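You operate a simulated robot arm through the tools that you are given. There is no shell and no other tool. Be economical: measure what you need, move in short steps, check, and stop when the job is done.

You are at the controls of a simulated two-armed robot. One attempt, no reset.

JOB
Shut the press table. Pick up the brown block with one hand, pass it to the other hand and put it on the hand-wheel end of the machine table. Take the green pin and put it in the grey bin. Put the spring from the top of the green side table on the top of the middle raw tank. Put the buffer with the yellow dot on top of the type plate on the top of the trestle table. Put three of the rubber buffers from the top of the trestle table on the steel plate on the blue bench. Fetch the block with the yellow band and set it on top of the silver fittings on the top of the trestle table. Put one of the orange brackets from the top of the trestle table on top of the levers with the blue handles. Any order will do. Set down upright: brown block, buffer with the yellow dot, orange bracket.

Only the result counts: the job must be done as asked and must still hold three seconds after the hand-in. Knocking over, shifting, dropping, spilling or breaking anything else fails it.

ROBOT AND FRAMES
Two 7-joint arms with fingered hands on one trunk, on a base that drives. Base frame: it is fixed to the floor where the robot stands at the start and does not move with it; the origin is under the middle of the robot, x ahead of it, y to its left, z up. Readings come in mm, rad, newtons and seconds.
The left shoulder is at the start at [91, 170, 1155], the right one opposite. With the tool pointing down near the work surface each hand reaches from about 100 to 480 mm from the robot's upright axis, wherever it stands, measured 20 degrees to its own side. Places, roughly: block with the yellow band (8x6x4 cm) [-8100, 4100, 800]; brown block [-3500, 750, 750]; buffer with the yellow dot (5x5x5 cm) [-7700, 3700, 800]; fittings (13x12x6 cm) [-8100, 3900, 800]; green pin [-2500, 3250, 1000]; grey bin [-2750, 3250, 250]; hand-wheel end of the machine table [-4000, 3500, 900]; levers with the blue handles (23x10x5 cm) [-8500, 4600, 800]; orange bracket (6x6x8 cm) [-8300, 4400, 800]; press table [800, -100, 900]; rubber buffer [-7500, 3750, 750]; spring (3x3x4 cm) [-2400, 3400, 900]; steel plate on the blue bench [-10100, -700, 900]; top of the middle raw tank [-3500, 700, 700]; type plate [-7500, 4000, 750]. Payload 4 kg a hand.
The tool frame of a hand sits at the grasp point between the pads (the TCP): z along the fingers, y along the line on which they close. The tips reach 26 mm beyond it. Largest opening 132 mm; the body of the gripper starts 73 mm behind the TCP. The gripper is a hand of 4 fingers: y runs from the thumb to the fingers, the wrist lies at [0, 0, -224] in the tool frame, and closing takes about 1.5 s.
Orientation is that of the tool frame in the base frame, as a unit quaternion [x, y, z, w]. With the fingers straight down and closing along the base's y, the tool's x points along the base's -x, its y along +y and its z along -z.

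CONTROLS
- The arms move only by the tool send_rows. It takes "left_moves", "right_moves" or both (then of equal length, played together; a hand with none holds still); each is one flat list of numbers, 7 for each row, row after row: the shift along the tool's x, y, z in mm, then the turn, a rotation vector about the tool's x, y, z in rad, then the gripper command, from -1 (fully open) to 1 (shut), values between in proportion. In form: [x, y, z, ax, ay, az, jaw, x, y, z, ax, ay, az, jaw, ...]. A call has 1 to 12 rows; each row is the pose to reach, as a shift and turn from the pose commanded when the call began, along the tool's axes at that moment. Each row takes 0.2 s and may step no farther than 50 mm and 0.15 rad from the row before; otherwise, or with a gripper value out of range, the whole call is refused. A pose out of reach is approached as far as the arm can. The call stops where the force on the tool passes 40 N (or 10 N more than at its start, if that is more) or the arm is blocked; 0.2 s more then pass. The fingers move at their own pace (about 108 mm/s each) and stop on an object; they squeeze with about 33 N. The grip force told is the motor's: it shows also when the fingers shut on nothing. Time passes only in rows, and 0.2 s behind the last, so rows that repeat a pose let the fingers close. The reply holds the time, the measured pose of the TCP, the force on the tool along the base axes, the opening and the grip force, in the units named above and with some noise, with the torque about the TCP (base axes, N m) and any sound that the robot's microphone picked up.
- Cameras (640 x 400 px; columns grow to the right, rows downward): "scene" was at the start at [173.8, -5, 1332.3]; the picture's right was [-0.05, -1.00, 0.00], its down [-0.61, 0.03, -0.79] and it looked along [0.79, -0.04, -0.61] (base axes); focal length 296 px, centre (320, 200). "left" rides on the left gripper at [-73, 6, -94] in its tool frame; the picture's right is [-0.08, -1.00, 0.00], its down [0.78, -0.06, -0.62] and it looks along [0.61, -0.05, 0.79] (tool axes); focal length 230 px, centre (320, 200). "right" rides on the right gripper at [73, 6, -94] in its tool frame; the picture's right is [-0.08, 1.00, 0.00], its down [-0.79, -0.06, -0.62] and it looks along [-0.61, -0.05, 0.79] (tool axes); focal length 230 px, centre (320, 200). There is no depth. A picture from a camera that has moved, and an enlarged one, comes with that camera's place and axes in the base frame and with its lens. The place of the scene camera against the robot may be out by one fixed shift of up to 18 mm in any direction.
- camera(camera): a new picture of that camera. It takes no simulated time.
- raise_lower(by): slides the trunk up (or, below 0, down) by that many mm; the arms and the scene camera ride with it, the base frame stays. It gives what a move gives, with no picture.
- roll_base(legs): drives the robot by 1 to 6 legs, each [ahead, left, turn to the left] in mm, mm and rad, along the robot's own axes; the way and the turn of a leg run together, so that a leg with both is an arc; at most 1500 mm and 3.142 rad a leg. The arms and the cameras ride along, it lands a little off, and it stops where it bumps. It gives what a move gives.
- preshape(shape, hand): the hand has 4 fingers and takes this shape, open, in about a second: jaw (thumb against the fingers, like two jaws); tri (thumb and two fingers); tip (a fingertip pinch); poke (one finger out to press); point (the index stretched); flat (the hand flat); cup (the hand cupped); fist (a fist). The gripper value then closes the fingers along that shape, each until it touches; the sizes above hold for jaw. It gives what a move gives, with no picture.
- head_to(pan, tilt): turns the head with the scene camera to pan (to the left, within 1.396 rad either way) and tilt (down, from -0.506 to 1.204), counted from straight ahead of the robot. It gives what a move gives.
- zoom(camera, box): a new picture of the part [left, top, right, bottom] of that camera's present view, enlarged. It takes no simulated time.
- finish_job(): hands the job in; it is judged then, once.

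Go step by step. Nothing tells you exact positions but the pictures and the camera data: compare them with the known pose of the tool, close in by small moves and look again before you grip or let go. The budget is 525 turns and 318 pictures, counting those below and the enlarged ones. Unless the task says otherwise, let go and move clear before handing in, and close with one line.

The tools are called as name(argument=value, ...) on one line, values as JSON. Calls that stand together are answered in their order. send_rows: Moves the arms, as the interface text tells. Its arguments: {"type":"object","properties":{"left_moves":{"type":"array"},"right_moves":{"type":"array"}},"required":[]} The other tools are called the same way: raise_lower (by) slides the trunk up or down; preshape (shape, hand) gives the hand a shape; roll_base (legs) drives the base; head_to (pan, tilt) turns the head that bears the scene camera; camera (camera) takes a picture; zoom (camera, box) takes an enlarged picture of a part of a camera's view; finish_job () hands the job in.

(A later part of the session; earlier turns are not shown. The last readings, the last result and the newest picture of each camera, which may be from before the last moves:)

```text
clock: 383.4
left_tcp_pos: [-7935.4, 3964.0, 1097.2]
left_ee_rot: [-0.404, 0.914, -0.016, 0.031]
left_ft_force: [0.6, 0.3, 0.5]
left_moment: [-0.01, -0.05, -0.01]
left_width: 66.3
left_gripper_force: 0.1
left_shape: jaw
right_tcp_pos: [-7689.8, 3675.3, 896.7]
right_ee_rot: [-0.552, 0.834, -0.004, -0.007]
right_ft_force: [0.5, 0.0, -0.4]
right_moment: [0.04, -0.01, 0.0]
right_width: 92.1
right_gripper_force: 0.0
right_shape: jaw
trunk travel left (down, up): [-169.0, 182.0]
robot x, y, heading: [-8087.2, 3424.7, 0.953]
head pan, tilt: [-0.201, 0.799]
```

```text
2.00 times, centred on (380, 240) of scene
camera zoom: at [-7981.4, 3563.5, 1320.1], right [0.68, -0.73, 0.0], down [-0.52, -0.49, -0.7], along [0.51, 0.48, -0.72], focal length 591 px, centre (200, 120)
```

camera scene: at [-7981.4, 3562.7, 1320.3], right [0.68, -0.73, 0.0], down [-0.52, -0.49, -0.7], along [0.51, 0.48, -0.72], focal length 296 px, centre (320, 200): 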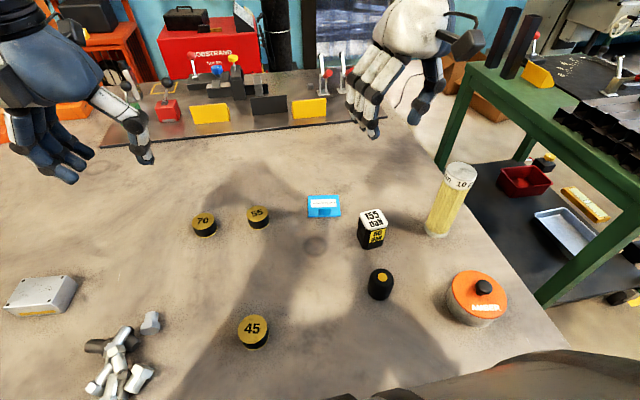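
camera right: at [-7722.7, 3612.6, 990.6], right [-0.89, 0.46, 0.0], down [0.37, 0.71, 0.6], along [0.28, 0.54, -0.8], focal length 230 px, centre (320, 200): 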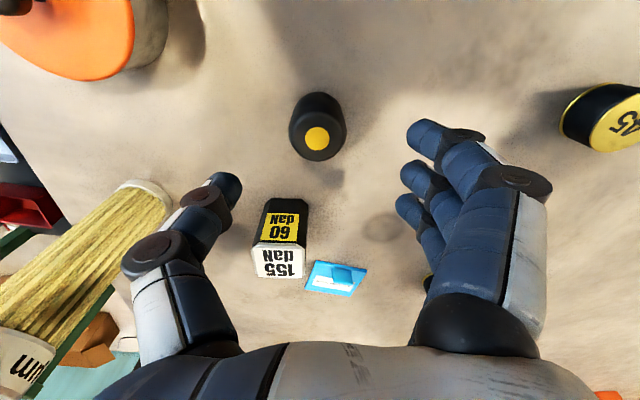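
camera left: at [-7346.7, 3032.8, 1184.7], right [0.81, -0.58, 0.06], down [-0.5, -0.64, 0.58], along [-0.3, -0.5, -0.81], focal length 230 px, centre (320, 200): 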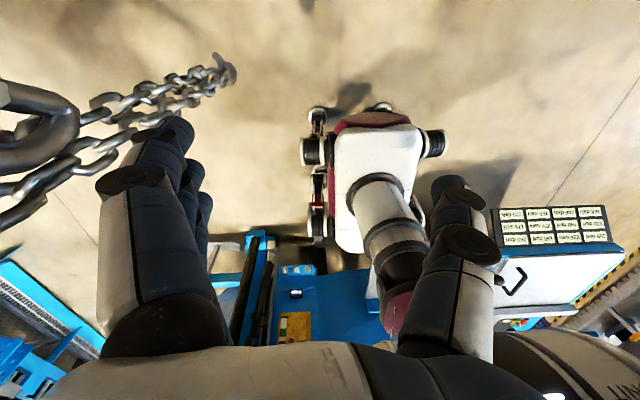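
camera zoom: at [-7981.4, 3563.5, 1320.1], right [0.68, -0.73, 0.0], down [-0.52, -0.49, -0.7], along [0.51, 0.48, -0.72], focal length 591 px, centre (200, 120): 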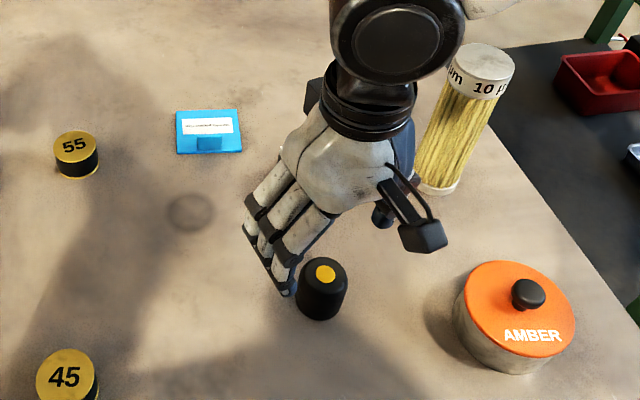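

The buffer is on the tool axis with its top at z ≈ 820. I'll descend to z ≈ 802 and grip it.

send_rows(right_moves=[0, 0, 40, 0, 0, 0, -0.2, 0, 0, 75, 0, 0, 0, -0.1, 0, 0, 95, 0, 0, 0, -0.1])

camera(camera="right")

send_rows(right_moves=[0, 0, 0, 0, 0, 0, 0.3, 0, 0, 0, 0, 0, 0, 0.7, 0, 0, 0, 0, 0, 0, 1, 0, 0, 0, 0, 0, 0, 1, 0, 0, -10, 0, 0, 0, 1, 0, 0, -25, 0, 0, 0, 1])

camera(camera="right")

```text
clock: 384.2
left_tcp_pos: [-7936.7, 3962.4, 1099.0]
left_ee_rot: [-0.404, 0.914, -0.015, 0.033]
left_ft_force: [-0.3, -1.4, 0.0]
left_moment: [0.03, -0.01, 0.02]
left_width: 66.5
left_gripper_force: 0.1
left_shape: jaw
right_tcp_pos: [-7689.0, 3672.2, 807.4]
right_ee_rot: [-0.553, 0.833, -0.003, -0.006]
right_ft_force: [-0.3, -1.7, 14.4]
right_moment: [0.36, 0.53, 0.03]
right_width: 72.2
right_gripper_force: 0.1
right_shape: jaw
trunk travel left (down, up): [-169.0, 182.0]
robot x, y, heading: [-8084.1, 3425.4, 0.954]
head pan, tilt: [-0.201, 0.799]
```

```text
121 pictures are left
camera right: at [-7723.8, 3609.3, 900.5], right [-0.89, 0.46, 0.0], down [0.36, 0.71, 0.61], along [0.28, 0.54, -0.79], focal length 230 px, centre (320, 200)
```

right: 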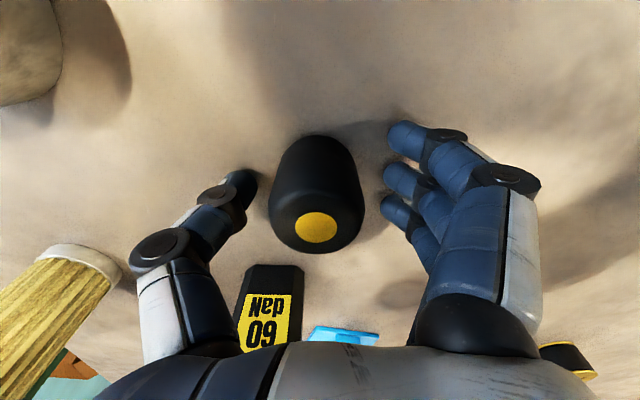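

```text
clock: 385.6
left_tcp_pos: [-7934.7, 3962.4, 1096.2]
left_ee_rot: [-0.404, 0.914, -0.015, 0.031]
left_ft_force: [0.3, 1.3, 0.5]
left_moment: [0.01, 0.01, -0.01]
left_width: 66.3
left_gripper_force: 0.0
left_shape: jaw
right_tcp_pos: [-7689.5, 3671.5, 829.7]
right_ee_rot: [-0.553, 0.833, -0.005, -0.007]
right_ft_force: [-0.1, 0.5, -1.7]
right_moment: [0.01, 0.02, 0.04]
right_width: 34.7
right_gripper_force: 33.2
right_shape: jaw
trunk travel left (down, up): [-169.0, 182.0]
robot x, y, heading: [-8083.9, 3428.1, 0.955]
head pan, tilt: [-0.201, 0.799]
```

```text
120 pictures are left
camera right: at [-7723.3, 3609.6, 923.0], right [-0.89, 0.46, 0.0], down [0.37, 0.71, 0.6], along [0.28, 0.53, -0.8], focal length 230 px, centre (320, 200)
```

right: 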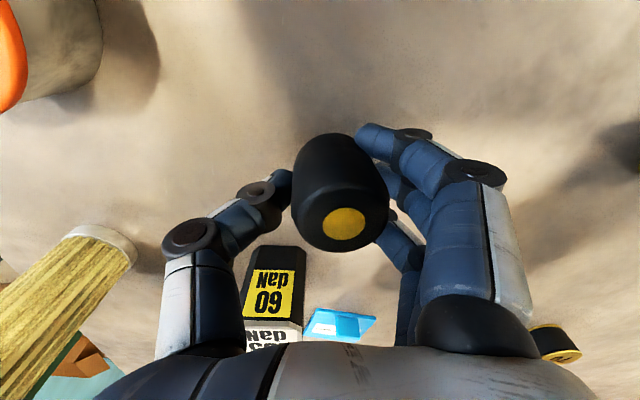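

The buffer is lifted, and the table top is at about z = 780. I'll lift higher and carry it over the type plate.

send_rows(right_moves=[0, 0, -45, 0, 0, 0, 1, 0, 0, -90, 0, 0, 0, 1, -30, 2, -105, 0, 0, 0, 1, -70, 3, -105, 0, 0, 0, 1, -110, 5, -105, 0, 0, 0, 1, -150, 6, -105, 0, 0, 0, 1, -190, 8, -105, 0, 0, 0, 1, -215, 10, -105, 0, 0, 0, 1])

camera(camera="right")

zoom(camera="scene", box=[240, 80, 440, 260])

```text
clock: 387.4
left_tcp_pos: [-7936.8, 3962.6, 1098.7]
left_ee_rot: [-0.405, 0.914, -0.017, 0.03]
left_ft_force: [0.1, -0.6, -0.1]
left_moment: [0.03, 0.03, -0.01]
left_width: 66.4
left_gripper_force: 0.1
left_shape: jaw
right_tcp_pos: [-7615.9, 3876.3, 928.0]
right_ee_rot: [-0.552, 0.833, -0.005, -0.007]
right_ft_force: [0.5, 0.6, -1.5]
right_moment: [0.02, 0.0, 0.01]
right_width: 34.6
right_gripper_force: 33.0
right_shape: jaw
trunk travel left (down, up): [-169.0, 182.0]
robot x, y, heading: [-8083.9, 3425.8, 0.952]
head pan, tilt: [-0.201, 0.799]
```

```text
119 pictures are left
camera right: at [-7649.8, 3814.5, 1022.4], right [-0.89, 0.46, 0.0], down [0.37, 0.71, 0.6], along [0.28, 0.53, -0.8], focal length 230 px, centre (320, 200)
```

right: 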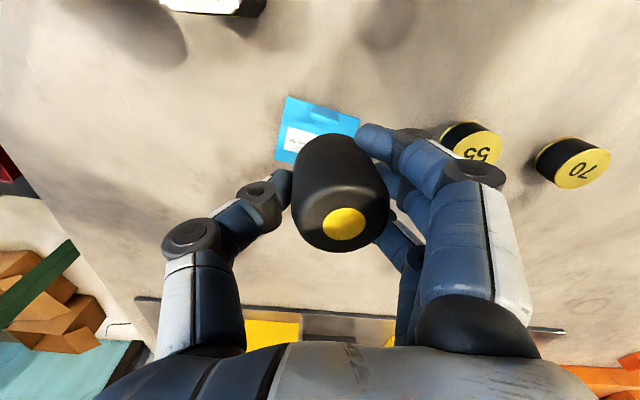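

```text
2.22 times, centred on (340, 170) of scene
camera zoom: at [-7981.2, 3563.2, 1320.1], right [0.68, -0.73, 0.0], down [-0.52, -0.49, -0.7], along [0.51, 0.48, -0.72], focal length 657 px, centre (276, 267)
```

zoom: 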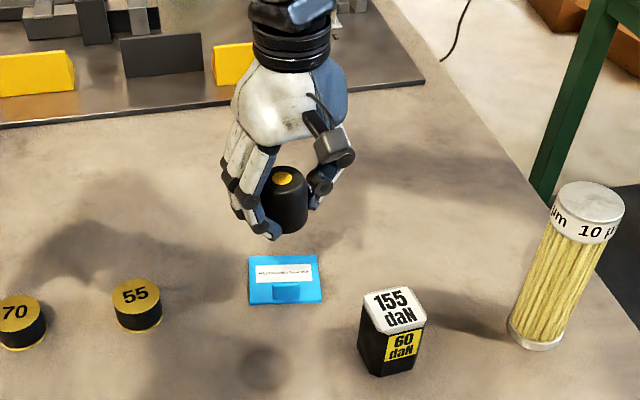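

The plate centre is at about [-7608, 3893]. I'll zoom in on it to see whether its near tab is raised.

zoom(camera="scene", box=[300, 180, 360, 230])

zoom(camera="right", box=[250, 80, 390, 190])

```text
8.00 times, centred on (330, 205) of scene
camera zoom: at [-7981.2, 3563.2, 1320.1], right [0.68, -0.73, 0.0], down [-0.52, -0.49, -0.7], along [0.51, 0.48, -0.72], focal length 2366 px, centre (240, 160)
```

zoom: 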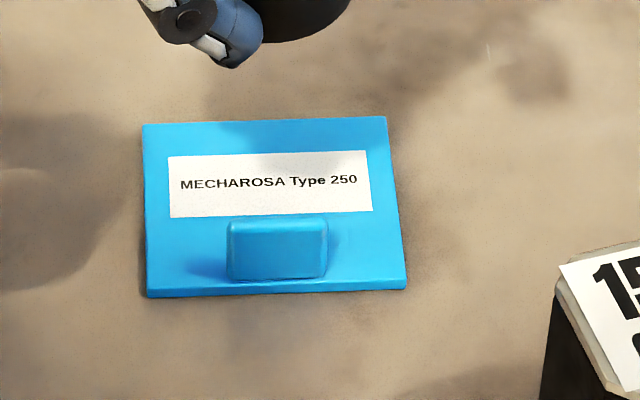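

```text
3.64 times, centred on (320, 135) of right
camera zoom: at [-7649.8, 3814.5, 1022.4], right [-0.89, 0.46, 0.0], down [0.37, 0.71, 0.6], along [0.28, 0.53, -0.8], focal length 837 px, centre (320, 436)
```

zoom: 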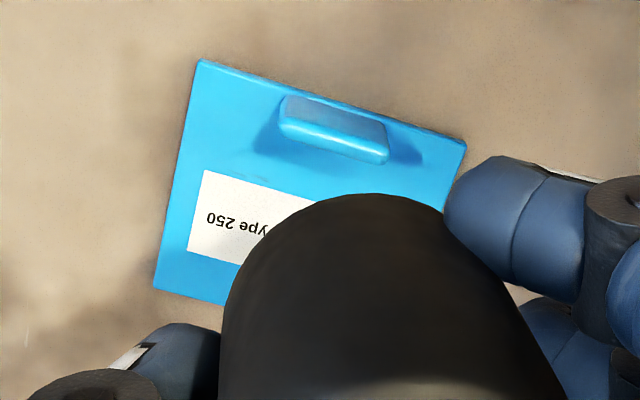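

The plate has a raised lug on its near side, so the buffer should stand on the flat far part, centred at about [-7593, 3910]. I'll shift and descend partway.

send_rows(right_moves=[-20, -10, 20, 0, 0, 0, 1, -39, -19, 50, 0, 0, 0, 1, -39, -19, 85, 0, 0, 0, 1])

camera(camera="right")

zoom(camera="scene", box=[280, 130, 380, 230])

```text
clock: 388.2
left_tcp_pos: [-7935.0, 3962.7, 1096.7]
left_ee_rot: [-0.404, 0.914, -0.017, 0.031]
left_ft_force: [0.4, 0.3, 0.3]
left_moment: [-0.03, 0.03, -0.02]
left_width: 66.5
left_gripper_force: 0.1
left_shape: jaw
right_tcp_pos: [-7582.7, 3904.9, 842.7]
right_ee_rot: [-0.552, 0.834, -0.004, -0.007]
right_ft_force: [0.6, -0.8, -1.0]
right_moment: [0.0, 0.02, 0.02]
right_width: 34.4
right_gripper_force: 32.5
right_shape: jaw
trunk travel left (down, up): [-169.0, 182.0]
robot x, y, heading: [-8085.8, 3429.7, 0.951]
head pan, tilt: [-0.201, 0.799]
```

```text
115 pictures are left
camera right: at [-7616.1, 3841.9, 937.6], right [-0.89, 0.46, 0.0], down [0.37, 0.71, 0.6], along [0.28, 0.54, -0.8], focal length 230 px, centre (320, 200)
```

right: 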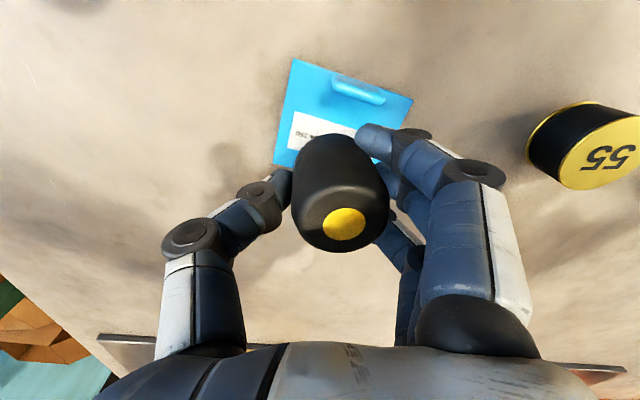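

```text
4.00 times, centred on (330, 180) of scene
camera zoom: at [-7980.8, 3563.3, 1320.0], right [0.68, -0.73, 0.0], down [-0.52, -0.49, -0.7], along [0.51, 0.48, -0.72], focal length 1183 px, centre (280, 280)
```

zoom: 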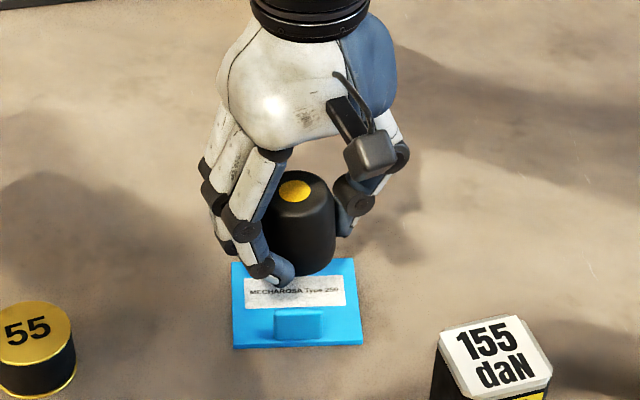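

The buffer's centre now sits over the flat part at about [-7593, 3911]. I'll lower it slowly until contact.

send_rows(right_moves=[2, 0, 12, 0, 0, 0, 1, 2, 0, 19, 0, 0, 0, 1, 2, 0, 23, 0, 0, 0, 1, 2, 0, 26, 0, 0, 0, 1, 2, 0, 29, 0, 0, 0, 1, 2, 0, 32, 0, 0, 0, 1, 2, 0, 35, 0, 0, 0, 1])

camera(camera="right")

zoom(camera="scene", box=[280, 130, 380, 230])

```text
clock: 389.8
left_tcp_pos: [-7935.8, 3962.0, 1098.6]
left_ee_rot: [-0.405, 0.914, -0.015, 0.031]
left_ft_force: [-0.3, -1.0, 0.4]
left_moment: [0.01, -0.05, 0.0]
left_width: 66.4
left_gripper_force: 0.0
left_shape: jaw
right_tcp_pos: [-7584.0, 3901.6, 810.9]
right_ee_rot: [-0.553, 0.833, -0.004, -0.006]
right_ft_force: [-0.4, -1.2, 9.0]
right_moment: [0.11, 0.3, 0.01]
right_width: 34.4
right_gripper_force: 33.1
right_shape: jaw
trunk travel left (down, up): [-169.0, 182.0]
robot x, y, heading: [-8086.9, 3428.9, 0.952]
head pan, tilt: [-0.201, 0.799]
```

```text
113 pictures are left
camera right: at [-7618.1, 3838.9, 906.1], right [-0.89, 0.46, 0.0], down [0.37, 0.71, 0.61], along [0.28, 0.54, -0.8], focal length 230 px, centre (320, 200)
```

right: 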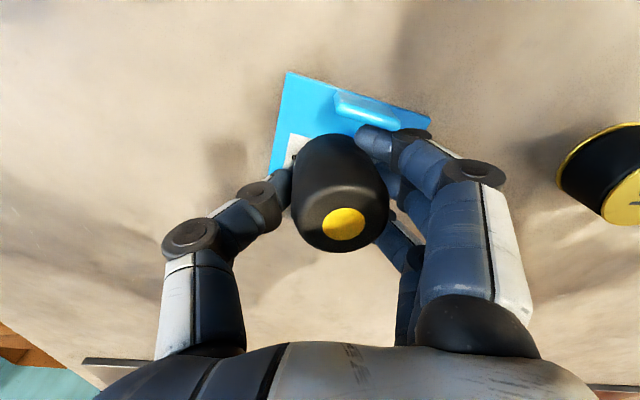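

```text
4.00 times, centred on (330, 180) of scene
camera zoom: at [-7982.0, 3561.9, 1320.6], right [0.68, -0.73, 0.0], down [-0.52, -0.49, -0.7], along [0.51, 0.48, -0.72], focal length 1183 px, centre (280, 280)
```

zoom: 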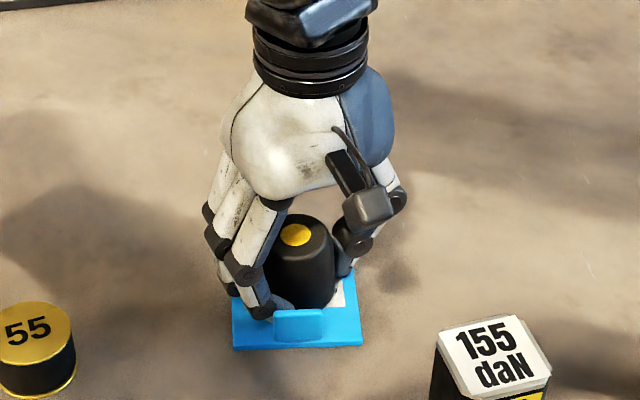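

Contact: the buffer is on the plate. I'll open the fingers gradually and lift away.

send_rows(right_moves=[0, 0, 0, 0, 0, 0, 0.4, 0, 0, 0, 0, 0, 0, 0.2, 0, 0, -1, 0, 0, 0, 0, 0, 0, -2, 0, 0, 0, -0.2, 0, 0, -4, 0, 0, 0, -0.3, 0, 0, -20, 0, 0, 0, -0.3, 0, 0, -50, 0, 0, 0, -0.3, 0, 0, -95, 0, 0, 0, -0.3])

zoom(camera="scene", box=[240, 120, 400, 260])

```text
clock: 391.6
left_tcp_pos: [-7935.6, 3961.8, 1098.4]
left_ee_rot: [-0.404, 0.914, -0.015, 0.031]
left_ft_force: [-0.8, -0.8, -0.1]
left_moment: [0.01, -0.01, 0.01]
left_width: 66.3
left_gripper_force: 0.0
left_shape: jaw
right_tcp_pos: [-7584.7, 3902.7, 906.8]
right_ee_rot: [-0.552, 0.834, -0.004, -0.007]
right_ft_force: [0.8, 0.0, 0.1]
right_moment: [0.0, -0.03, -0.01]
right_width: 84.9
right_gripper_force: 0.0
right_shape: jaw
trunk travel left (down, up): [-169.0, 182.0]
robot x, y, heading: [-8087.3, 3427.2, 0.957]
head pan, tilt: [-0.201, 0.799]
```

```text
2.86 times, centred on (320, 190) of scene
camera zoom: at [-7982.0, 3562.1, 1320.5], right [0.68, -0.73, 0.0], down [-0.52, -0.49, -0.7], along [0.51, 0.48, -0.72], focal length 845 px, centre (320, 229)
```

zoom: 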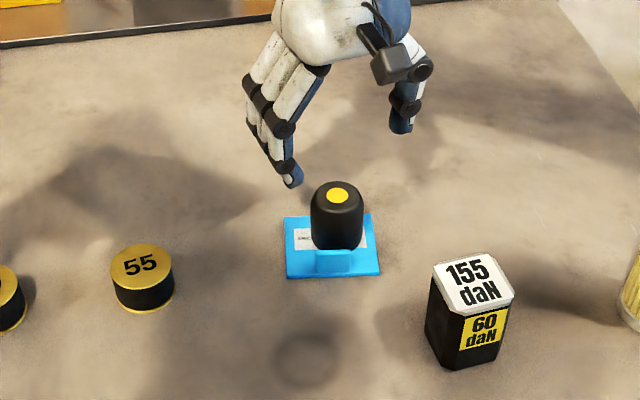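

The dot buffer stands upright on the type plate. Next is the yellow-band block; I'll back off, strafe left to a ≈ 8960 and come in again.

send_rows(right_moves=[30, 0, -40, 0, 0, 0, -0.3, 60, 0, -80, 0, 0, 0, -0.3, 95, 0, -115, 0, 0, 0, -0.3, 130, 0, -150, 0, 0, 0, -0.3, 165, 0, -185, 0, 0, 0, -0.3])

roll_base(legs=[[-150, 0, 0], [0, 370, 0], [140, 0, 0]])

head_to(pan=0.1, tilt=0.8)

camera(camera="scene")

camera(camera="left")

```text
clock: 392.8
left_tcp_pos: [-7936.5, 3962.3, 1099.0]
left_ee_rot: [-0.404, 0.914, -0.016, 0.033]
left_ft_force: [-0.2, 0.4, -0.7]
left_moment: [0.01, 0.01, 0.0]
left_width: 66.3
left_gripper_force: 0.1
left_shape: jaw
right_tcp_pos: [-7643.6, 3750.7, 1091.3]
right_ee_rot: [-0.553, 0.833, -0.003, -0.007]
right_ft_force: [-0.3, -0.9, -0.8]
right_moment: [0.04, -0.02, 0.0]
right_width: 85.3
right_gripper_force: 0.0
right_shape: jaw
trunk travel left (down, up): [-169.0, 182.0]
robot x, y, heading: [-8089.1, 3428.4, 0.958]
head pan, tilt: [-0.201, 0.799]
```

```text
clock: 397.0
left_tcp_pos: [-8227.6, 4166.8, 1096.4]
left_ee_rot: [-0.4, 0.916, -0.016, 0.031]
left_ft_force: [-0.4, -0.1, 0.0]
left_moment: [0.0, 0.01, -0.01]
left_width: 66.5
left_gripper_force: 0.1
left_shape: jaw
right_tcp_pos: [-7939.8, 3953.0, 1089.5]
right_ee_rot: [-0.548, 0.836, -0.005, -0.007]
right_ft_force: [0.4, -0.1, -0.3]
right_moment: [-0.02, 0.02, 0.01]
right_width: 85.4
right_gripper_force: 0.0
right_shape: jaw
trunk travel left (down, up): [-169.0, 182.0]
robot x, y, heading: [-8384.4, 3634.7, 0.941]
head pan, tilt: [-0.201, 0.799]
```

```text
clock: 397.8
left_tcp_pos: [-8228.5, 4167.0, 1098.3]
left_ee_rot: [-0.4, 0.916, -0.015, 0.032]
left_ft_force: [0.0, 0.4, -1.2]
left_moment: [-0.01, 0.03, -0.03]
left_width: 66.6
left_gripper_force: 0.1
left_shape: jaw
right_tcp_pos: [-7938.2, 3952.1, 1090.0]
right_ee_rot: [-0.548, 0.836, -0.004, -0.007]
right_ft_force: [0.0, 0.3, 0.5]
right_moment: [0.02, 0.0, 0.0]
right_width: 85.3
right_gripper_force: 0.0
right_shape: jaw
trunk travel left (down, up): [-169.0, 182.0]
robot x, y, heading: [-8382.7, 3635.8, 0.94]
head pan, tilt: [0.099, 0.799]
```

```text
110 pictures are left
camera scene: at [-8297.1, 3781.9, 1320.3], right [0.86, -0.5, 0.0], down [-0.36, -0.62, -0.7], along [0.35, 0.6, -0.72], focal length 296 px, centre (320, 200)
```

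scene: 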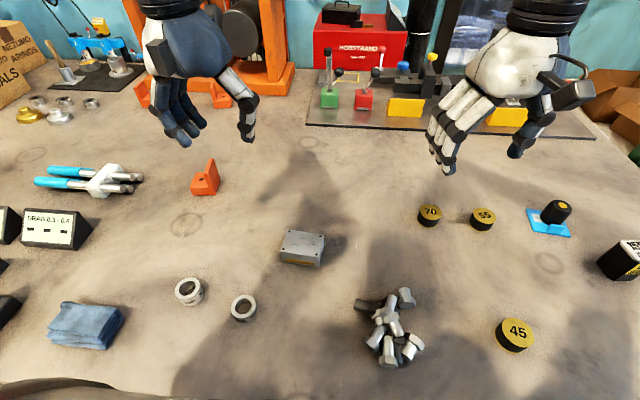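

```text
109 pictures are left
camera left: at [-8188.2, 4224.7, 1193.4], right [0.78, -0.62, 0.06], down [-0.53, -0.61, 0.58], along [-0.33, -0.49, -0.81], focal length 230 px, centre (320, 200)
```

left: 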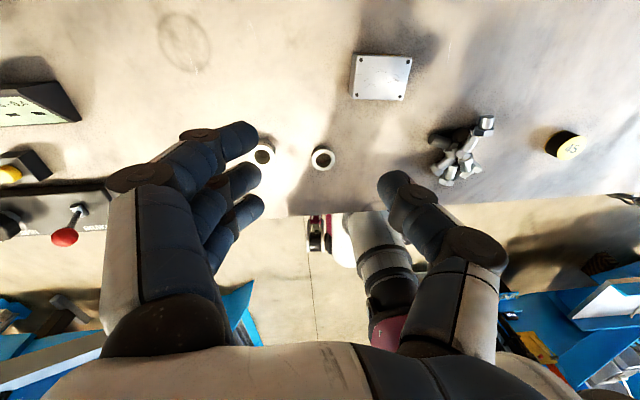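

The yellow-band block is at about [-8139, 4113], 80 mm long across the hand, with its top near z = 820. I'll bring the left hand above it, fully open.

send_rows(left_moves=[-3, -18, 41, -0.01, 0.01, 0, -0.5, -5, -36, 82, -0.02, 0.02, 0, -0.8, -7, -55, 123, -0.03, 0.03, 0, -0.9, -10, -73, 164, -0.054, 0.044, 0, -0.9, -12, -91, 204, -0.054, 0.044, 0, -0.9])

camera(camera="left")

zoom(camera="scene", box=[200, 140, 440, 380])

```text
clock: 399.0
left_tcp_pos: [-8137.7, 4128.7, 916.1]
left_ee_rot: [-0.426, 0.904, -0.026, 0.022]
left_ft_force: [0.0, -0.5, 0.0]
left_moment: [-0.01, -0.02, 0.03]
left_width: 125.3
left_gripper_force: 0.1
left_shape: jaw
right_tcp_pos: [-7938.5, 3953.1, 1090.5]
right_ee_rot: [-0.549, 0.836, -0.005, -0.009]
right_ft_force: [-0.1, -0.1, 1.2]
right_moment: [-0.06, -0.01, -0.03]
right_width: 85.3
right_gripper_force: 0.1
right_shape: jaw
trunk travel left (down, up): [-169.0, 182.0]
robot x, y, heading: [-8386.9, 3635.4, 0.946]
head pan, tilt: [0.099, 0.799]
```

```text
108 pictures are left
camera left: at [-8100.3, 4191.5, 1009.2], right [0.82, -0.57, 0.07], down [-0.49, -0.63, 0.6], along [-0.31, -0.53, -0.79], focal length 230 px, centre (320, 200)
```

left: 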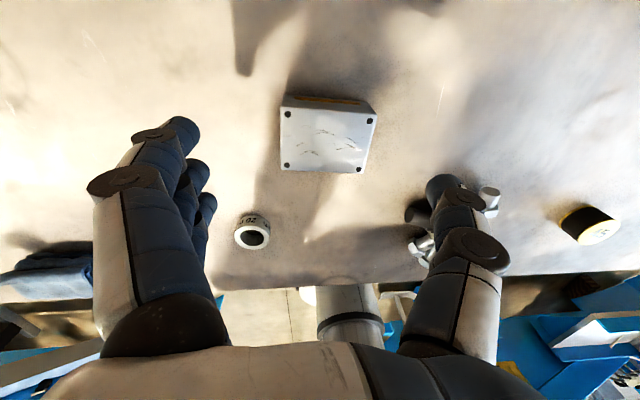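

```text
1.67 times, centred on (320, 260) of scene
camera zoom: at [-8296.5, 3782.6, 1320.0], right [0.86, -0.5, 0.0], down [-0.36, -0.62, -0.7], along [0.35, 0.6, -0.72], focal length 493 px, centre (320, 100)
```

zoom: 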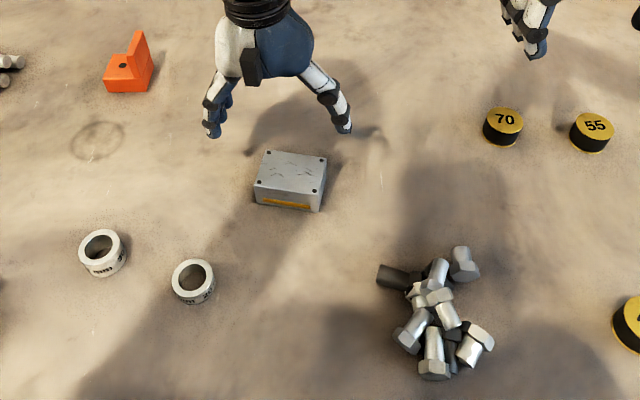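

The block is aligned with the hand. I'll centre on it, descend to z ≈ 811 and grip.

send_rows(left_moves=[4, -2, 36, -0.03, 0, 0, -0.9, 8, -4, 72, -0.066, 0, 0, -0.9, 11, -6, 95, -0.066, 0, 0, -0.9, 11, -6, 105, -0.066, 0, 0, -0.9])

send_rows(left_moves=[0, 0, 0, 0, 0, 0, -0.5, 0, 0, 0, 0, 0, 0, 0, 0, 0, 0, 0, 0, 0, 0.5, 0, 0, 0, 0, 0, 0, 1, 0, 0, 0, 0, 0, 0, 1, 0, 0, -15, 0, 0, 0, 1, 0, 0, -40, 0, 0, 0, 1])

camera(camera="left")

```text
clock: 400.0
left_tcp_pos: [-8143.2, 4121.9, 807.4]
left_ee_rot: [-0.433, 0.901, 0.011, 0.004]
left_ft_force: [-0.1, -0.1, 0.6]
left_moment: [-0.02, 0.02, -0.02]
left_width: 125.3
left_gripper_force: 0.0
left_shape: jaw
right_tcp_pos: [-7939.3, 3953.1, 1088.9]
right_ee_rot: [-0.548, 0.836, -0.006, -0.008]
right_ft_force: [0.0, 0.4, 0.6]
right_moment: [0.02, 0.01, -0.03]
right_width: 85.4
right_gripper_force: 0.1
right_shape: jaw
trunk travel left (down, up): [-169.0, 182.0]
robot x, y, heading: [-8385.0, 3631.4, 0.943]
head pan, tilt: [0.099, 0.799]
```

```text
clock: 401.6
left_tcp_pos: [-8149.4, 4112.0, 836.8]
left_ee_rot: [-0.433, 0.901, 0.006, -0.008]
left_ft_force: [-0.5, -0.4, -4.8]
left_moment: [0.04, -0.02, 0.02]
left_width: 70.8
left_gripper_force: 33.4
left_shape: jaw
right_tcp_pos: [-7939.3, 3952.0, 1090.4]
right_ee_rot: [-0.548, 0.836, -0.004, -0.007]
right_ft_force: [0.6, -0.6, -0.1]
right_moment: [0.05, -0.03, 0.03]
right_width: 85.4
right_gripper_force: 0.1
right_shape: jaw
trunk travel left (down, up): [-169.0, 182.0]
robot x, y, heading: [-8383.7, 3630.9, 0.945]
head pan, tilt: [0.099, 0.799]
```

```text
106 pictures are left
camera left: at [-8105.0, 4173.0, 929.0], right [0.83, -0.56, -0.02], down [-0.43, -0.65, 0.62], along [-0.36, -0.51, -0.78], focal length 230 px, centre (320, 200)
```

left: 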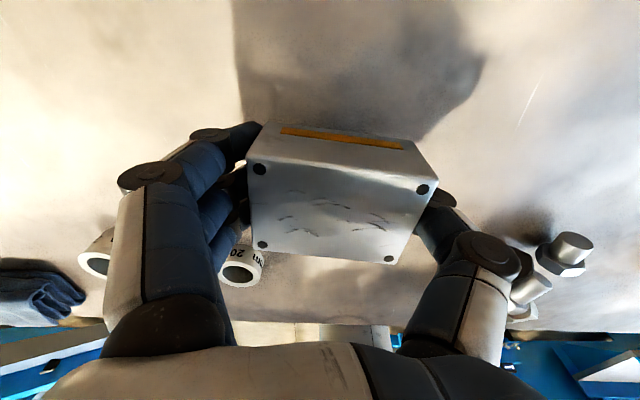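

The block is lifted. I'll raise it and carry it over the fittings pile, centred near [-8100, 3884].

send_rows(left_moves=[0, 0, -47, 0, 0, 0, 1, 0, 0, -95, 0, 0, 0, 1, 26, -29, -95, 0, 0, 0, 1, 51, -57, -95, 0, 0, 0, 1, 77, -86, -95, 0, 0, 0, 1, 103, -114, -95, 0, 0, 0, 1, 128, -143, -95, 0, 0, 0, 1, 154, -171, -95, 0, 0, 0, 1])

camera(camera="left")

zoom(camera="scene", box=[280, 160, 480, 380])

```text
clock: 403.6
left_tcp_pos: [-8102.3, 3881.9, 941.8]
left_ee_rot: [-0.432, 0.902, -0.011, 0.003]
left_ft_force: [1.3, -0.3, -4.7]
left_moment: [0.03, 0.02, -0.02]
left_width: 71.2
left_gripper_force: 33.0
left_shape: jaw
right_tcp_pos: [-7938.4, 3953.2, 1090.3]
right_ee_rot: [-0.548, 0.836, -0.005, -0.008]
right_ft_force: [-0.7, -0.7, -0.1]
right_moment: [-0.02, 0.0, 0.03]
right_width: 85.5
right_gripper_force: 0.1
right_shape: jaw
trunk travel left (down, up): [-169.0, 182.0]
robot x, y, heading: [-8381.5, 3633.9, 0.937]
head pan, tilt: [0.099, 0.799]
stopped in row 8 (left hand): the arm was blocked; the commanded pose is now the measured one
```

```text
105 pictures are left
camera left: at [-8062.7, 3945.2, 1034.9], right [0.83, -0.56, 0.02], down [-0.45, -0.64, 0.62], along [-0.34, -0.52, -0.78], focal length 230 px, centre (320, 200)
```

left: 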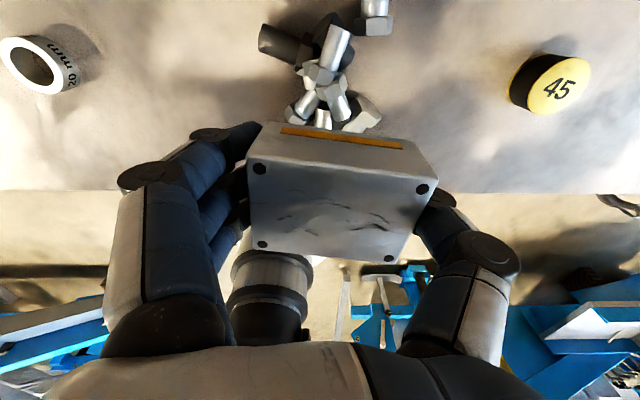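

```text
1.82 times, centred on (380, 270) of scene
camera zoom: at [-8295.7, 3783.5, 1323.1], right [0.86, -0.51, 0.0], down [-0.36, -0.59, -0.72], along [0.37, 0.62, -0.69], focal length 538 px, centre (211, 73)
```

zoom: 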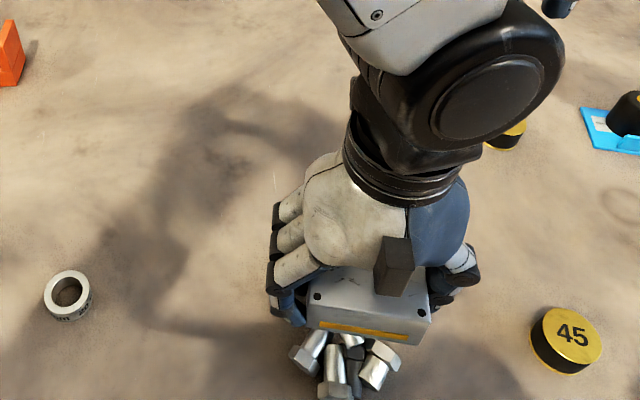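

The block is roughly centred over the pile. I'll lower it slowly until it touches.

send_rows(left_moves=[-8, 3, 20, 0, 0, 0, 1, -8, 3, 40, 0, 0, 0, 1, -8, 3, 52, 0, 0, 0, 1, -8, 3, 60, 0, 0, 0, 1, -8, 3, 66, 0, 0, 0, 1, -8, 3, 72, 0, 0, 0, 1, -8, 3, 78, 0, 0, 0, 1, -8, 3, 84, 0, 0, 0, 1])

camera(camera="left")

zoom(camera="scene", box=[320, 220, 480, 380])

```text
clock: 405.6
left_tcp_pos: [-8085.6, 3910.2, 884.1]
left_ee_rot: [-0.463, 0.885, -0.041, 0.025]
left_ft_force: [0.0, 0.4, -5.0]
left_moment: [0.05, 0.02, -0.01]
left_width: 71.2
left_gripper_force: 32.6
left_shape: jaw
right_tcp_pos: [-7939.2, 3952.5, 1090.9]
right_ee_rot: [-0.549, 0.836, -0.005, -0.007]
right_ft_force: [0.3, 0.4, 0.0]
right_moment: [0.01, 0.0, 0.04]
right_width: 85.6
right_gripper_force: 0.1
right_shape: jaw
trunk travel left (down, up): [-169.0, 182.0]
robot x, y, heading: [-8384.7, 3634.5, 0.944]
head pan, tilt: [0.099, 0.799]
stopped in row 8 (left hand): the arm was blocked; the commanded pose is now the measured one
```

```text
103 pictures are left
camera left: at [-8055.5, 3978.2, 976.7], right [0.86, -0.5, 0.1], down [-0.45, -0.65, 0.61], along [-0.25, -0.57, -0.78], focal length 230 px, centre (320, 200)
```

left: 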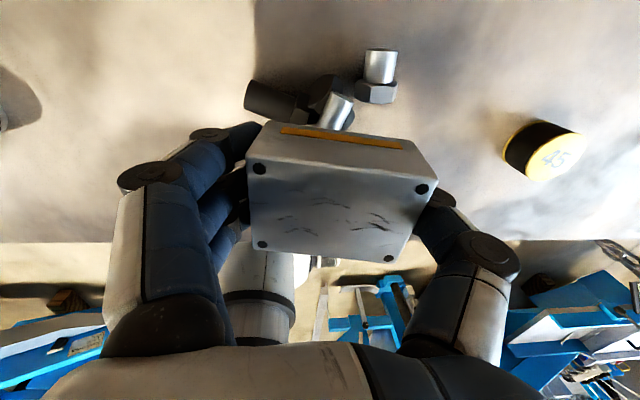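

```text
2.50 times, centred on (400, 300) of scene
camera zoom: at [-8297.2, 3782.4, 1320.2], right [0.86, -0.5, 0.0], down [-0.36, -0.62, -0.7], along [0.35, 0.6, -0.72], focal length 739 px, centre (120, -50)
```

zoom: 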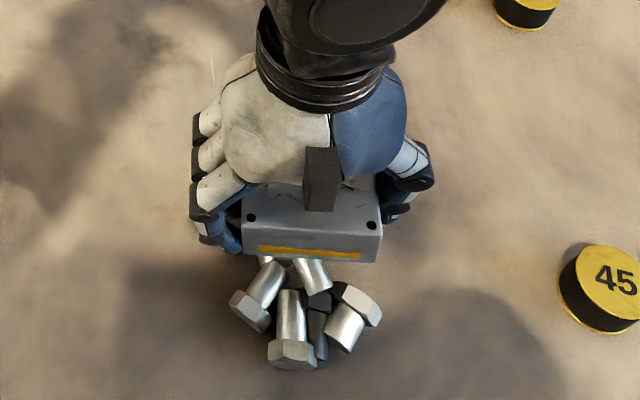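

The arm is at its inner limit, and the block sits about 20 mm too far forward of the pile. I'll move the base back 70 mm, then reach forward 50 mm and level the hand.

roll_base(legs=[[-70, 0, 0]])

send_rows(left_moves=[-25, 0, 0, -0.05, 0, 0, 1, -52, 0, 0, -0.096, 0, 0, 1])

camera(camera="left")

zoom(camera="scene", box=[320, 180, 480, 340])

```text
clock: 406.6
left_tcp_pos: [-8127.4, 3853.9, 883.9]
left_ee_rot: [-0.464, 0.884, -0.041, 0.026]
left_ft_force: [0.0, 0.0, -4.1]
left_moment: [0.02, 0.02, -0.02]
left_width: 71.4
left_gripper_force: 32.7
left_shape: jaw
right_tcp_pos: [-7980.0, 3896.6, 1089.5]
right_ee_rot: [-0.548, 0.836, -0.004, -0.006]
right_ft_force: [-0.4, 0.2, 0.1]
right_moment: [-0.02, 0.02, 0.01]
right_width: 85.2
right_gripper_force: 0.1
right_shape: jaw
trunk travel left (down, up): [-169.0, 182.0]
robot x, y, heading: [-8427.9, 3575.3, 0.944]
head pan, tilt: [0.099, 0.799]
```

```text
clock: 407.4
left_tcp_pos: [-8087.4, 3922.0, 912.2]
left_ee_rot: [-0.497, 0.867, -0.031, 0.025]
left_ft_force: [-0.6, -0.2, -5.1]
left_moment: [0.01, 0.02, 0.03]
left_width: 71.0
left_gripper_force: 33.0
left_shape: jaw
right_tcp_pos: [-7979.7, 3897.7, 1090.3]
right_ee_rot: [-0.548, 0.836, -0.004, -0.007]
right_ft_force: [0.0, 0.2, 0.5]
right_moment: [-0.02, 0.01, 0.0]
right_width: 85.2
right_gripper_force: 0.0
right_shape: jaw
trunk travel left (down, up): [-169.0, 182.0]
robot x, y, heading: [-8429.4, 3575.5, 0.944]
head pan, tilt: [0.099, 0.799]
stopped in row 2 (left hand): the arm was blocked; the commanded pose is now the measured one
```

```text
101 pictures are left
camera left: at [-8062.0, 3991.7, 1005.9], right [0.9, -0.43, 0.08], down [-0.39, -0.69, 0.61], along [-0.21, -0.58, -0.79], focal length 230 px, centre (320, 200)
```

left: 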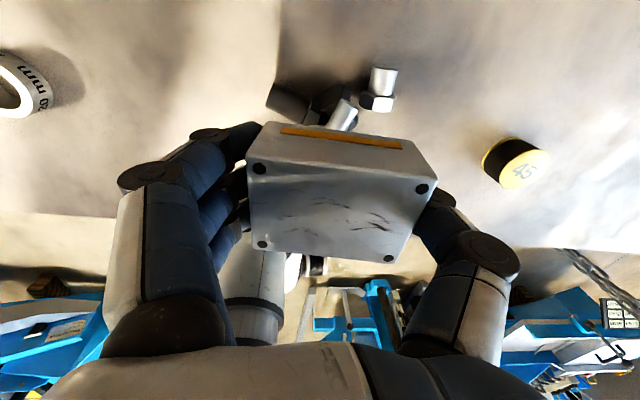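

```text
2.50 times, centred on (400, 260) of scene
camera zoom: at [-8338.0, 3726.6, 1320.2], right [0.86, -0.5, 0.0], down [-0.36, -0.62, -0.7], along [0.35, 0.6, -0.72], focal length 739 px, centre (120, 50)
```

zoom: 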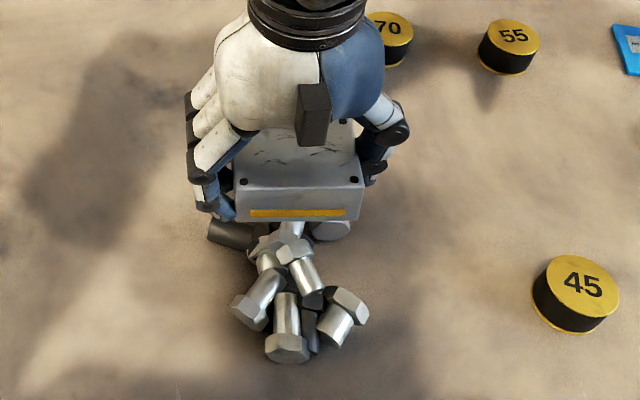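

The left arm is cramped when reaching across its midline. I'll shift the base 170 mm right so the pile lies on the left arm's own side.

send_rows(left_moves=[0, 0, -30, 0, 0, 0, 1])

roll_base(legs=[[0, -170, 0]])

send_rows(left_moves=[0, 40, 0, 0, 0, -0.03, 1, 0, 80, 0, 0, 0, -0.06, 1, 10, 120, 0, 0, 0, -0.1, 1, 20, 160, 0, 0, 0, -0.1, 1])

camera(camera="left")

zoom(camera="scene", box=[240, 160, 440, 360])

```text
clock: 407.8
left_tcp_pos: [-8091.3, 3923.5, 945.2]
left_ee_rot: [-0.501, 0.864, -0.035, 0.023]
left_ft_force: [0.9, -0.7, -4.3]
left_moment: [0.05, 0.02, 0.01]
left_width: 71.2
left_gripper_force: 32.9
left_shape: jaw
right_tcp_pos: [-7981.1, 3897.0, 1090.4]
right_ee_rot: [-0.549, 0.836, -0.004, -0.007]
right_ft_force: [-0.3, 1.1, 0.6]
right_moment: [0.01, -0.01, -0.01]
right_width: 85.4
right_gripper_force: 0.0
right_shape: jaw
trunk travel left (down, up): [-169.0, 182.0]
robot x, y, heading: [-8426.0, 3578.2, 0.94]
head pan, tilt: [0.099, 0.799]
```

```text
clock: 409.3
left_tcp_pos: [-7951.0, 3821.1, 947.8]
left_ee_rot: [-0.495, 0.868, -0.035, 0.027]
left_ft_force: [0.1, 0.3, -4.0]
left_moment: [0.07, 0.01, 0.0]
left_width: 71.5
left_gripper_force: 32.8
left_shape: jaw
right_tcp_pos: [-7839.6, 3793.9, 1088.8]
right_ee_rot: [-0.545, 0.838, -0.004, -0.008]
right_ft_force: [0.0, -0.8, 0.5]
right_moment: [-0.03, 0.06, 0.01]
right_width: 85.6
right_gripper_force: 0.0
right_shape: jaw
trunk travel left (down, up): [-169.0, 182.0]
robot x, y, heading: [-8283.4, 3479.0, 0.94]
head pan, tilt: [0.099, 0.799]
```

```text
clock: 410.3
left_tcp_pos: [-8098.5, 3885.1, 937.2]
left_ee_rot: [-0.538, 0.842, -0.036, 0.026]
left_ft_force: [-0.3, 0.3, -3.9]
left_moment: [-0.01, 0.02, 0.01]
left_width: 71.3
left_gripper_force: 33.2
left_shape: jaw
right_tcp_pos: [-7841.7, 3796.2, 1090.3]
right_ee_rot: [-0.545, 0.838, -0.004, -0.007]
right_ft_force: [0.5, -0.7, -0.3]
right_moment: [0.02, -0.06, 0.0]
right_width: 85.4
right_gripper_force: 0.0
right_shape: jaw
trunk travel left (down, up): [-169.0, 182.0]
robot x, y, heading: [-8289.6, 3482.0, 0.935]
head pan, tilt: [0.099, 0.799]
```

```text
99 pictures are left
camera left: at [-8080.2, 3957.0, 1027.8], right [0.93, -0.35, 0.09], down [-0.32, -0.72, 0.62], along [-0.15, -0.6, -0.78], focal length 230 px, centre (320, 200)
```

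left: 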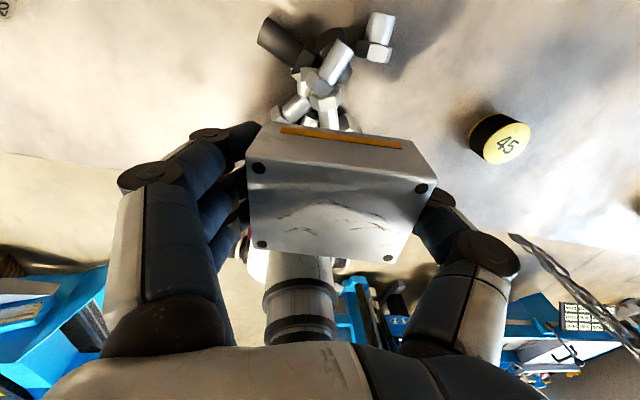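

```text
2.00 times, centred on (340, 260) of scene
camera zoom: at [-8200.8, 3626.9, 1320.2], right [0.86, -0.51, 0.0], down [-0.36, -0.62, -0.7], along [0.36, 0.6, -0.72], focal length 591 px, centre (280, 80)
```

zoom: 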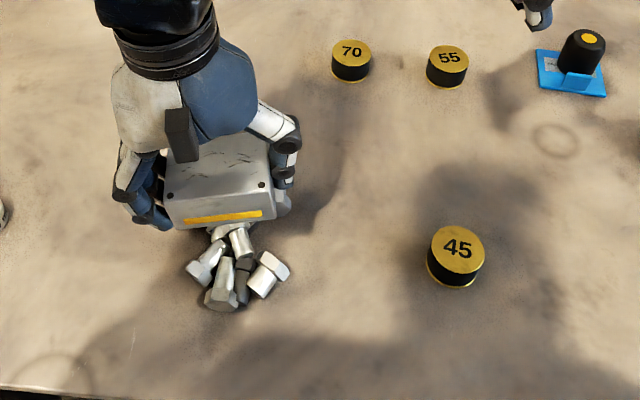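

The block's centre is now over the pile's centre at about [-8090, 3890], with the arm free. I'll level and lower it until contact.

send_rows(left_moves=[0, 0, 20, -0.05, 0, 0, 1, 0, 0, 40, -0.088, 0, 0, 1, 0, 0, 50, -0.088, 0, 0, 1, 0, 0, 57, -0.088, 0, 0, 1, 0, 0, 63, -0.088, 0, 0, 1, 0, 0, 69, -0.088, 0, 0, 1, 0, 0, 75, -0.088, 0, 0, 1, 0, 0, 81, -0.088, 0, 0, 1, 0, 0, 87, -0.088, 0, 0, 1])

camera(camera="left")

zoom(camera="scene", box=[240, 180, 400, 340])

```text
clock: 412.3
left_tcp_pos: [-8083.7, 3892.6, 860.9]
left_ee_rot: [-0.563, 0.826, -0.029, 0.019]
left_ft_force: [0.1, 0.0, -5.0]
left_moment: [0.02, 0.03, 0.01]
left_width: 71.4
left_gripper_force: 33.4
left_shape: jaw
right_tcp_pos: [-7840.4, 3795.9, 1090.9]
right_ee_rot: [-0.546, 0.838, -0.005, -0.007]
right_ft_force: [0.0, 0.4, -0.2]
right_moment: [0.0, 0.01, 0.02]
right_width: 85.2
right_gripper_force: 0.0
right_shape: jaw
trunk travel left (down, up): [-169.0, 182.0]
robot x, y, heading: [-8290.0, 3477.1, 0.936]
head pan, tilt: [0.099, 0.799]
```

```text
97 pictures are left
camera left: at [-8066.9, 3966.8, 953.9], right [0.95, -0.29, 0.07], down [-0.27, -0.74, 0.62], along [-0.13, -0.61, -0.78], focal length 230 px, centre (320, 200)
```

left: 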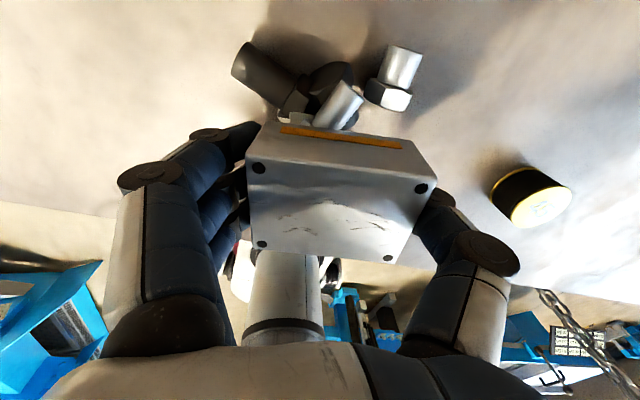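

```text
2.50 times, centred on (320, 260) of scene
camera zoom: at [-8200.2, 3626.8, 1320.1], right [0.86, -0.51, 0.0], down [-0.37, -0.62, -0.7], along [0.35, 0.6, -0.72], focal length 739 px, centre (320, 50)
```

zoom: 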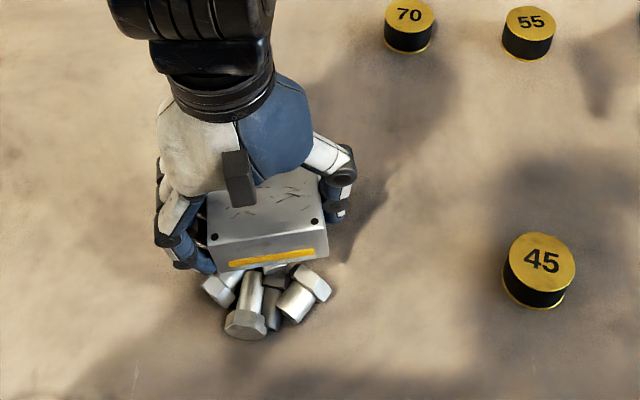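

No contact yet. I'll nudge 11 mm left and continue down in small steps.

send_rows(left_moves=[2, 6, 4, 0, 0, 0, 1, 4, 11, 8, 0, 0, 0, 1, 4, 11, 12, 0, 0, 0, 1, 4, 11, 16, 0, 0, 0, 1, 4, 11, 20, 0, 0, 0, 1, 4, 11, 24, 0, 0, 0, 1, 4, 11, 28, 0, 0, 0, 1, 4, 11, 32, 0, 0, 0, 1])

camera(camera="left")

zoom(camera="scene", box=[240, 180, 400, 340])

```text
clock: 413.1
left_tcp_pos: [-8093.7, 3894.9, 854.2]
left_ee_rot: [-0.563, 0.826, -0.027, 0.025]
left_ft_force: [-2.1, -8.4, 33.6]
left_moment: [0.13, 0.21, -0.07]
left_width: 70.8
left_gripper_force: 32.8
left_shape: jaw
right_tcp_pos: [-7841.8, 3792.3, 1091.7]
right_ee_rot: [-0.545, 0.839, -0.003, -0.006]
right_ft_force: [-0.6, 0.6, -0.2]
right_moment: [0.0, -0.02, 0.0]
right_width: 85.4
right_gripper_force: 0.0
right_shape: jaw
trunk travel left (down, up): [-169.0, 182.0]
robot x, y, heading: [-8286.1, 3478.4, 0.936]
head pan, tilt: [0.099, 0.799]
stopped in row 3 (left hand): the force on the tool passed its limit (the readings are from after the stop); the commanded pose is now the measured one
```

```text
95 pictures are left
camera left: at [-8076.9, 3966.4, 948.4], right [0.95, -0.29, 0.07], down [-0.28, -0.74, 0.61], along [-0.13, -0.6, -0.79], focal length 230 px, centre (320, 200)
```

left: 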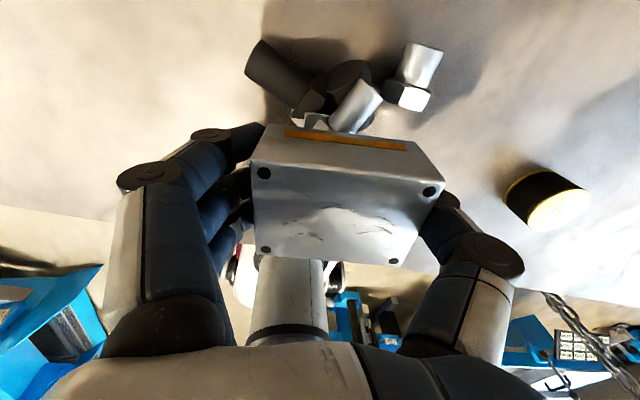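

```text
2.50 times, centred on (320, 260) of scene
camera zoom: at [-8201.4, 3623.4, 1321.0], right [0.86, -0.51, 0.0], down [-0.36, -0.62, -0.7], along [0.36, 0.6, -0.72], focal length 739 px, centre (320, 50)
```

zoom: 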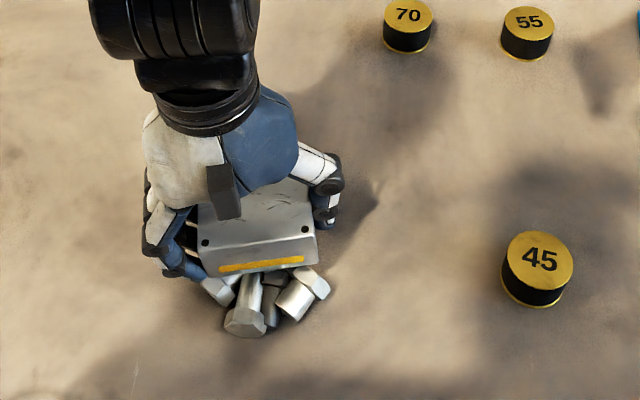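

Contact near the block's centre. I'll open slowly and watch that it rests stably.

send_rows(left_moves=[0, 0, -1, 0, 0, 0, 0.4, 0, 0, -1, 0, 0, 0, 0, 0, 0, -1, 0, 0, 0, -0.15, 0, 0, -1, 0, 0, 0, -0.25, 0, 0, -1, 0, 0, 0, -0.35, 0, 0, -1, 0, 0, 0, -0.4])

camera(camera="left")

zoom(camera="scene", box=[240, 180, 400, 340])

```text
clock: 414.4
left_tcp_pos: [-8093.7, 3896.8, 853.3]
left_ee_rot: [-0.563, 0.826, -0.028, 0.024]
left_ft_force: [0.1, 0.1, -0.2]
left_moment: [-0.02, -0.01, 0.03]
left_width: 92.1
left_gripper_force: 0.0
left_shape: jaw
right_tcp_pos: [-7840.2, 3795.0, 1088.9]
right_ee_rot: [-0.545, 0.838, -0.004, -0.008]
right_ft_force: [0.4, 0.9, 0.3]
right_moment: [-0.02, -0.03, 0.05]
right_width: 85.6
right_gripper_force: 0.0
right_shape: jaw
trunk travel left (down, up): [-169.0, 182.0]
robot x, y, heading: [-8286.2, 3474.8, 0.937]
head pan, tilt: [0.099, 0.799]
```

```text
93 pictures are left
camera left: at [-8077.0, 3969.0, 946.2], right [0.95, -0.29, 0.07], down [-0.27, -0.74, 0.61], along [-0.13, -0.6, -0.79], focal length 230 px, centre (320, 200)
```

left: 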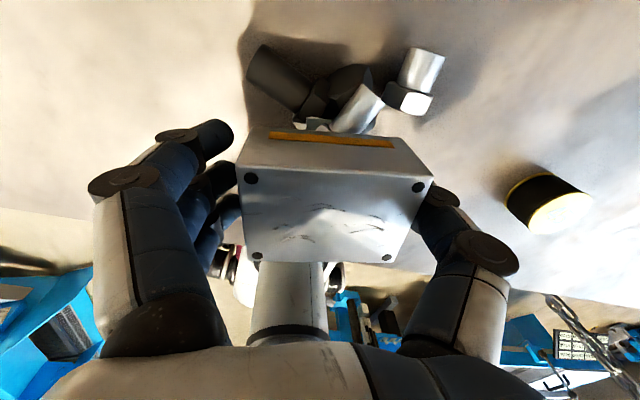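

```text
2.50 times, centred on (320, 260) of scene
camera zoom: at [-8200.2, 3626.3, 1320.2], right [0.86, -0.51, 0.0], down [-0.37, -0.62, -0.7], along [0.36, 0.6, -0.72], focal length 739 px, centre (320, 50)
```

zoom: 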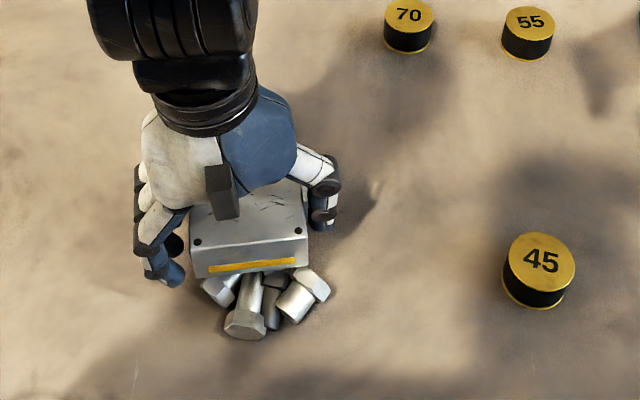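

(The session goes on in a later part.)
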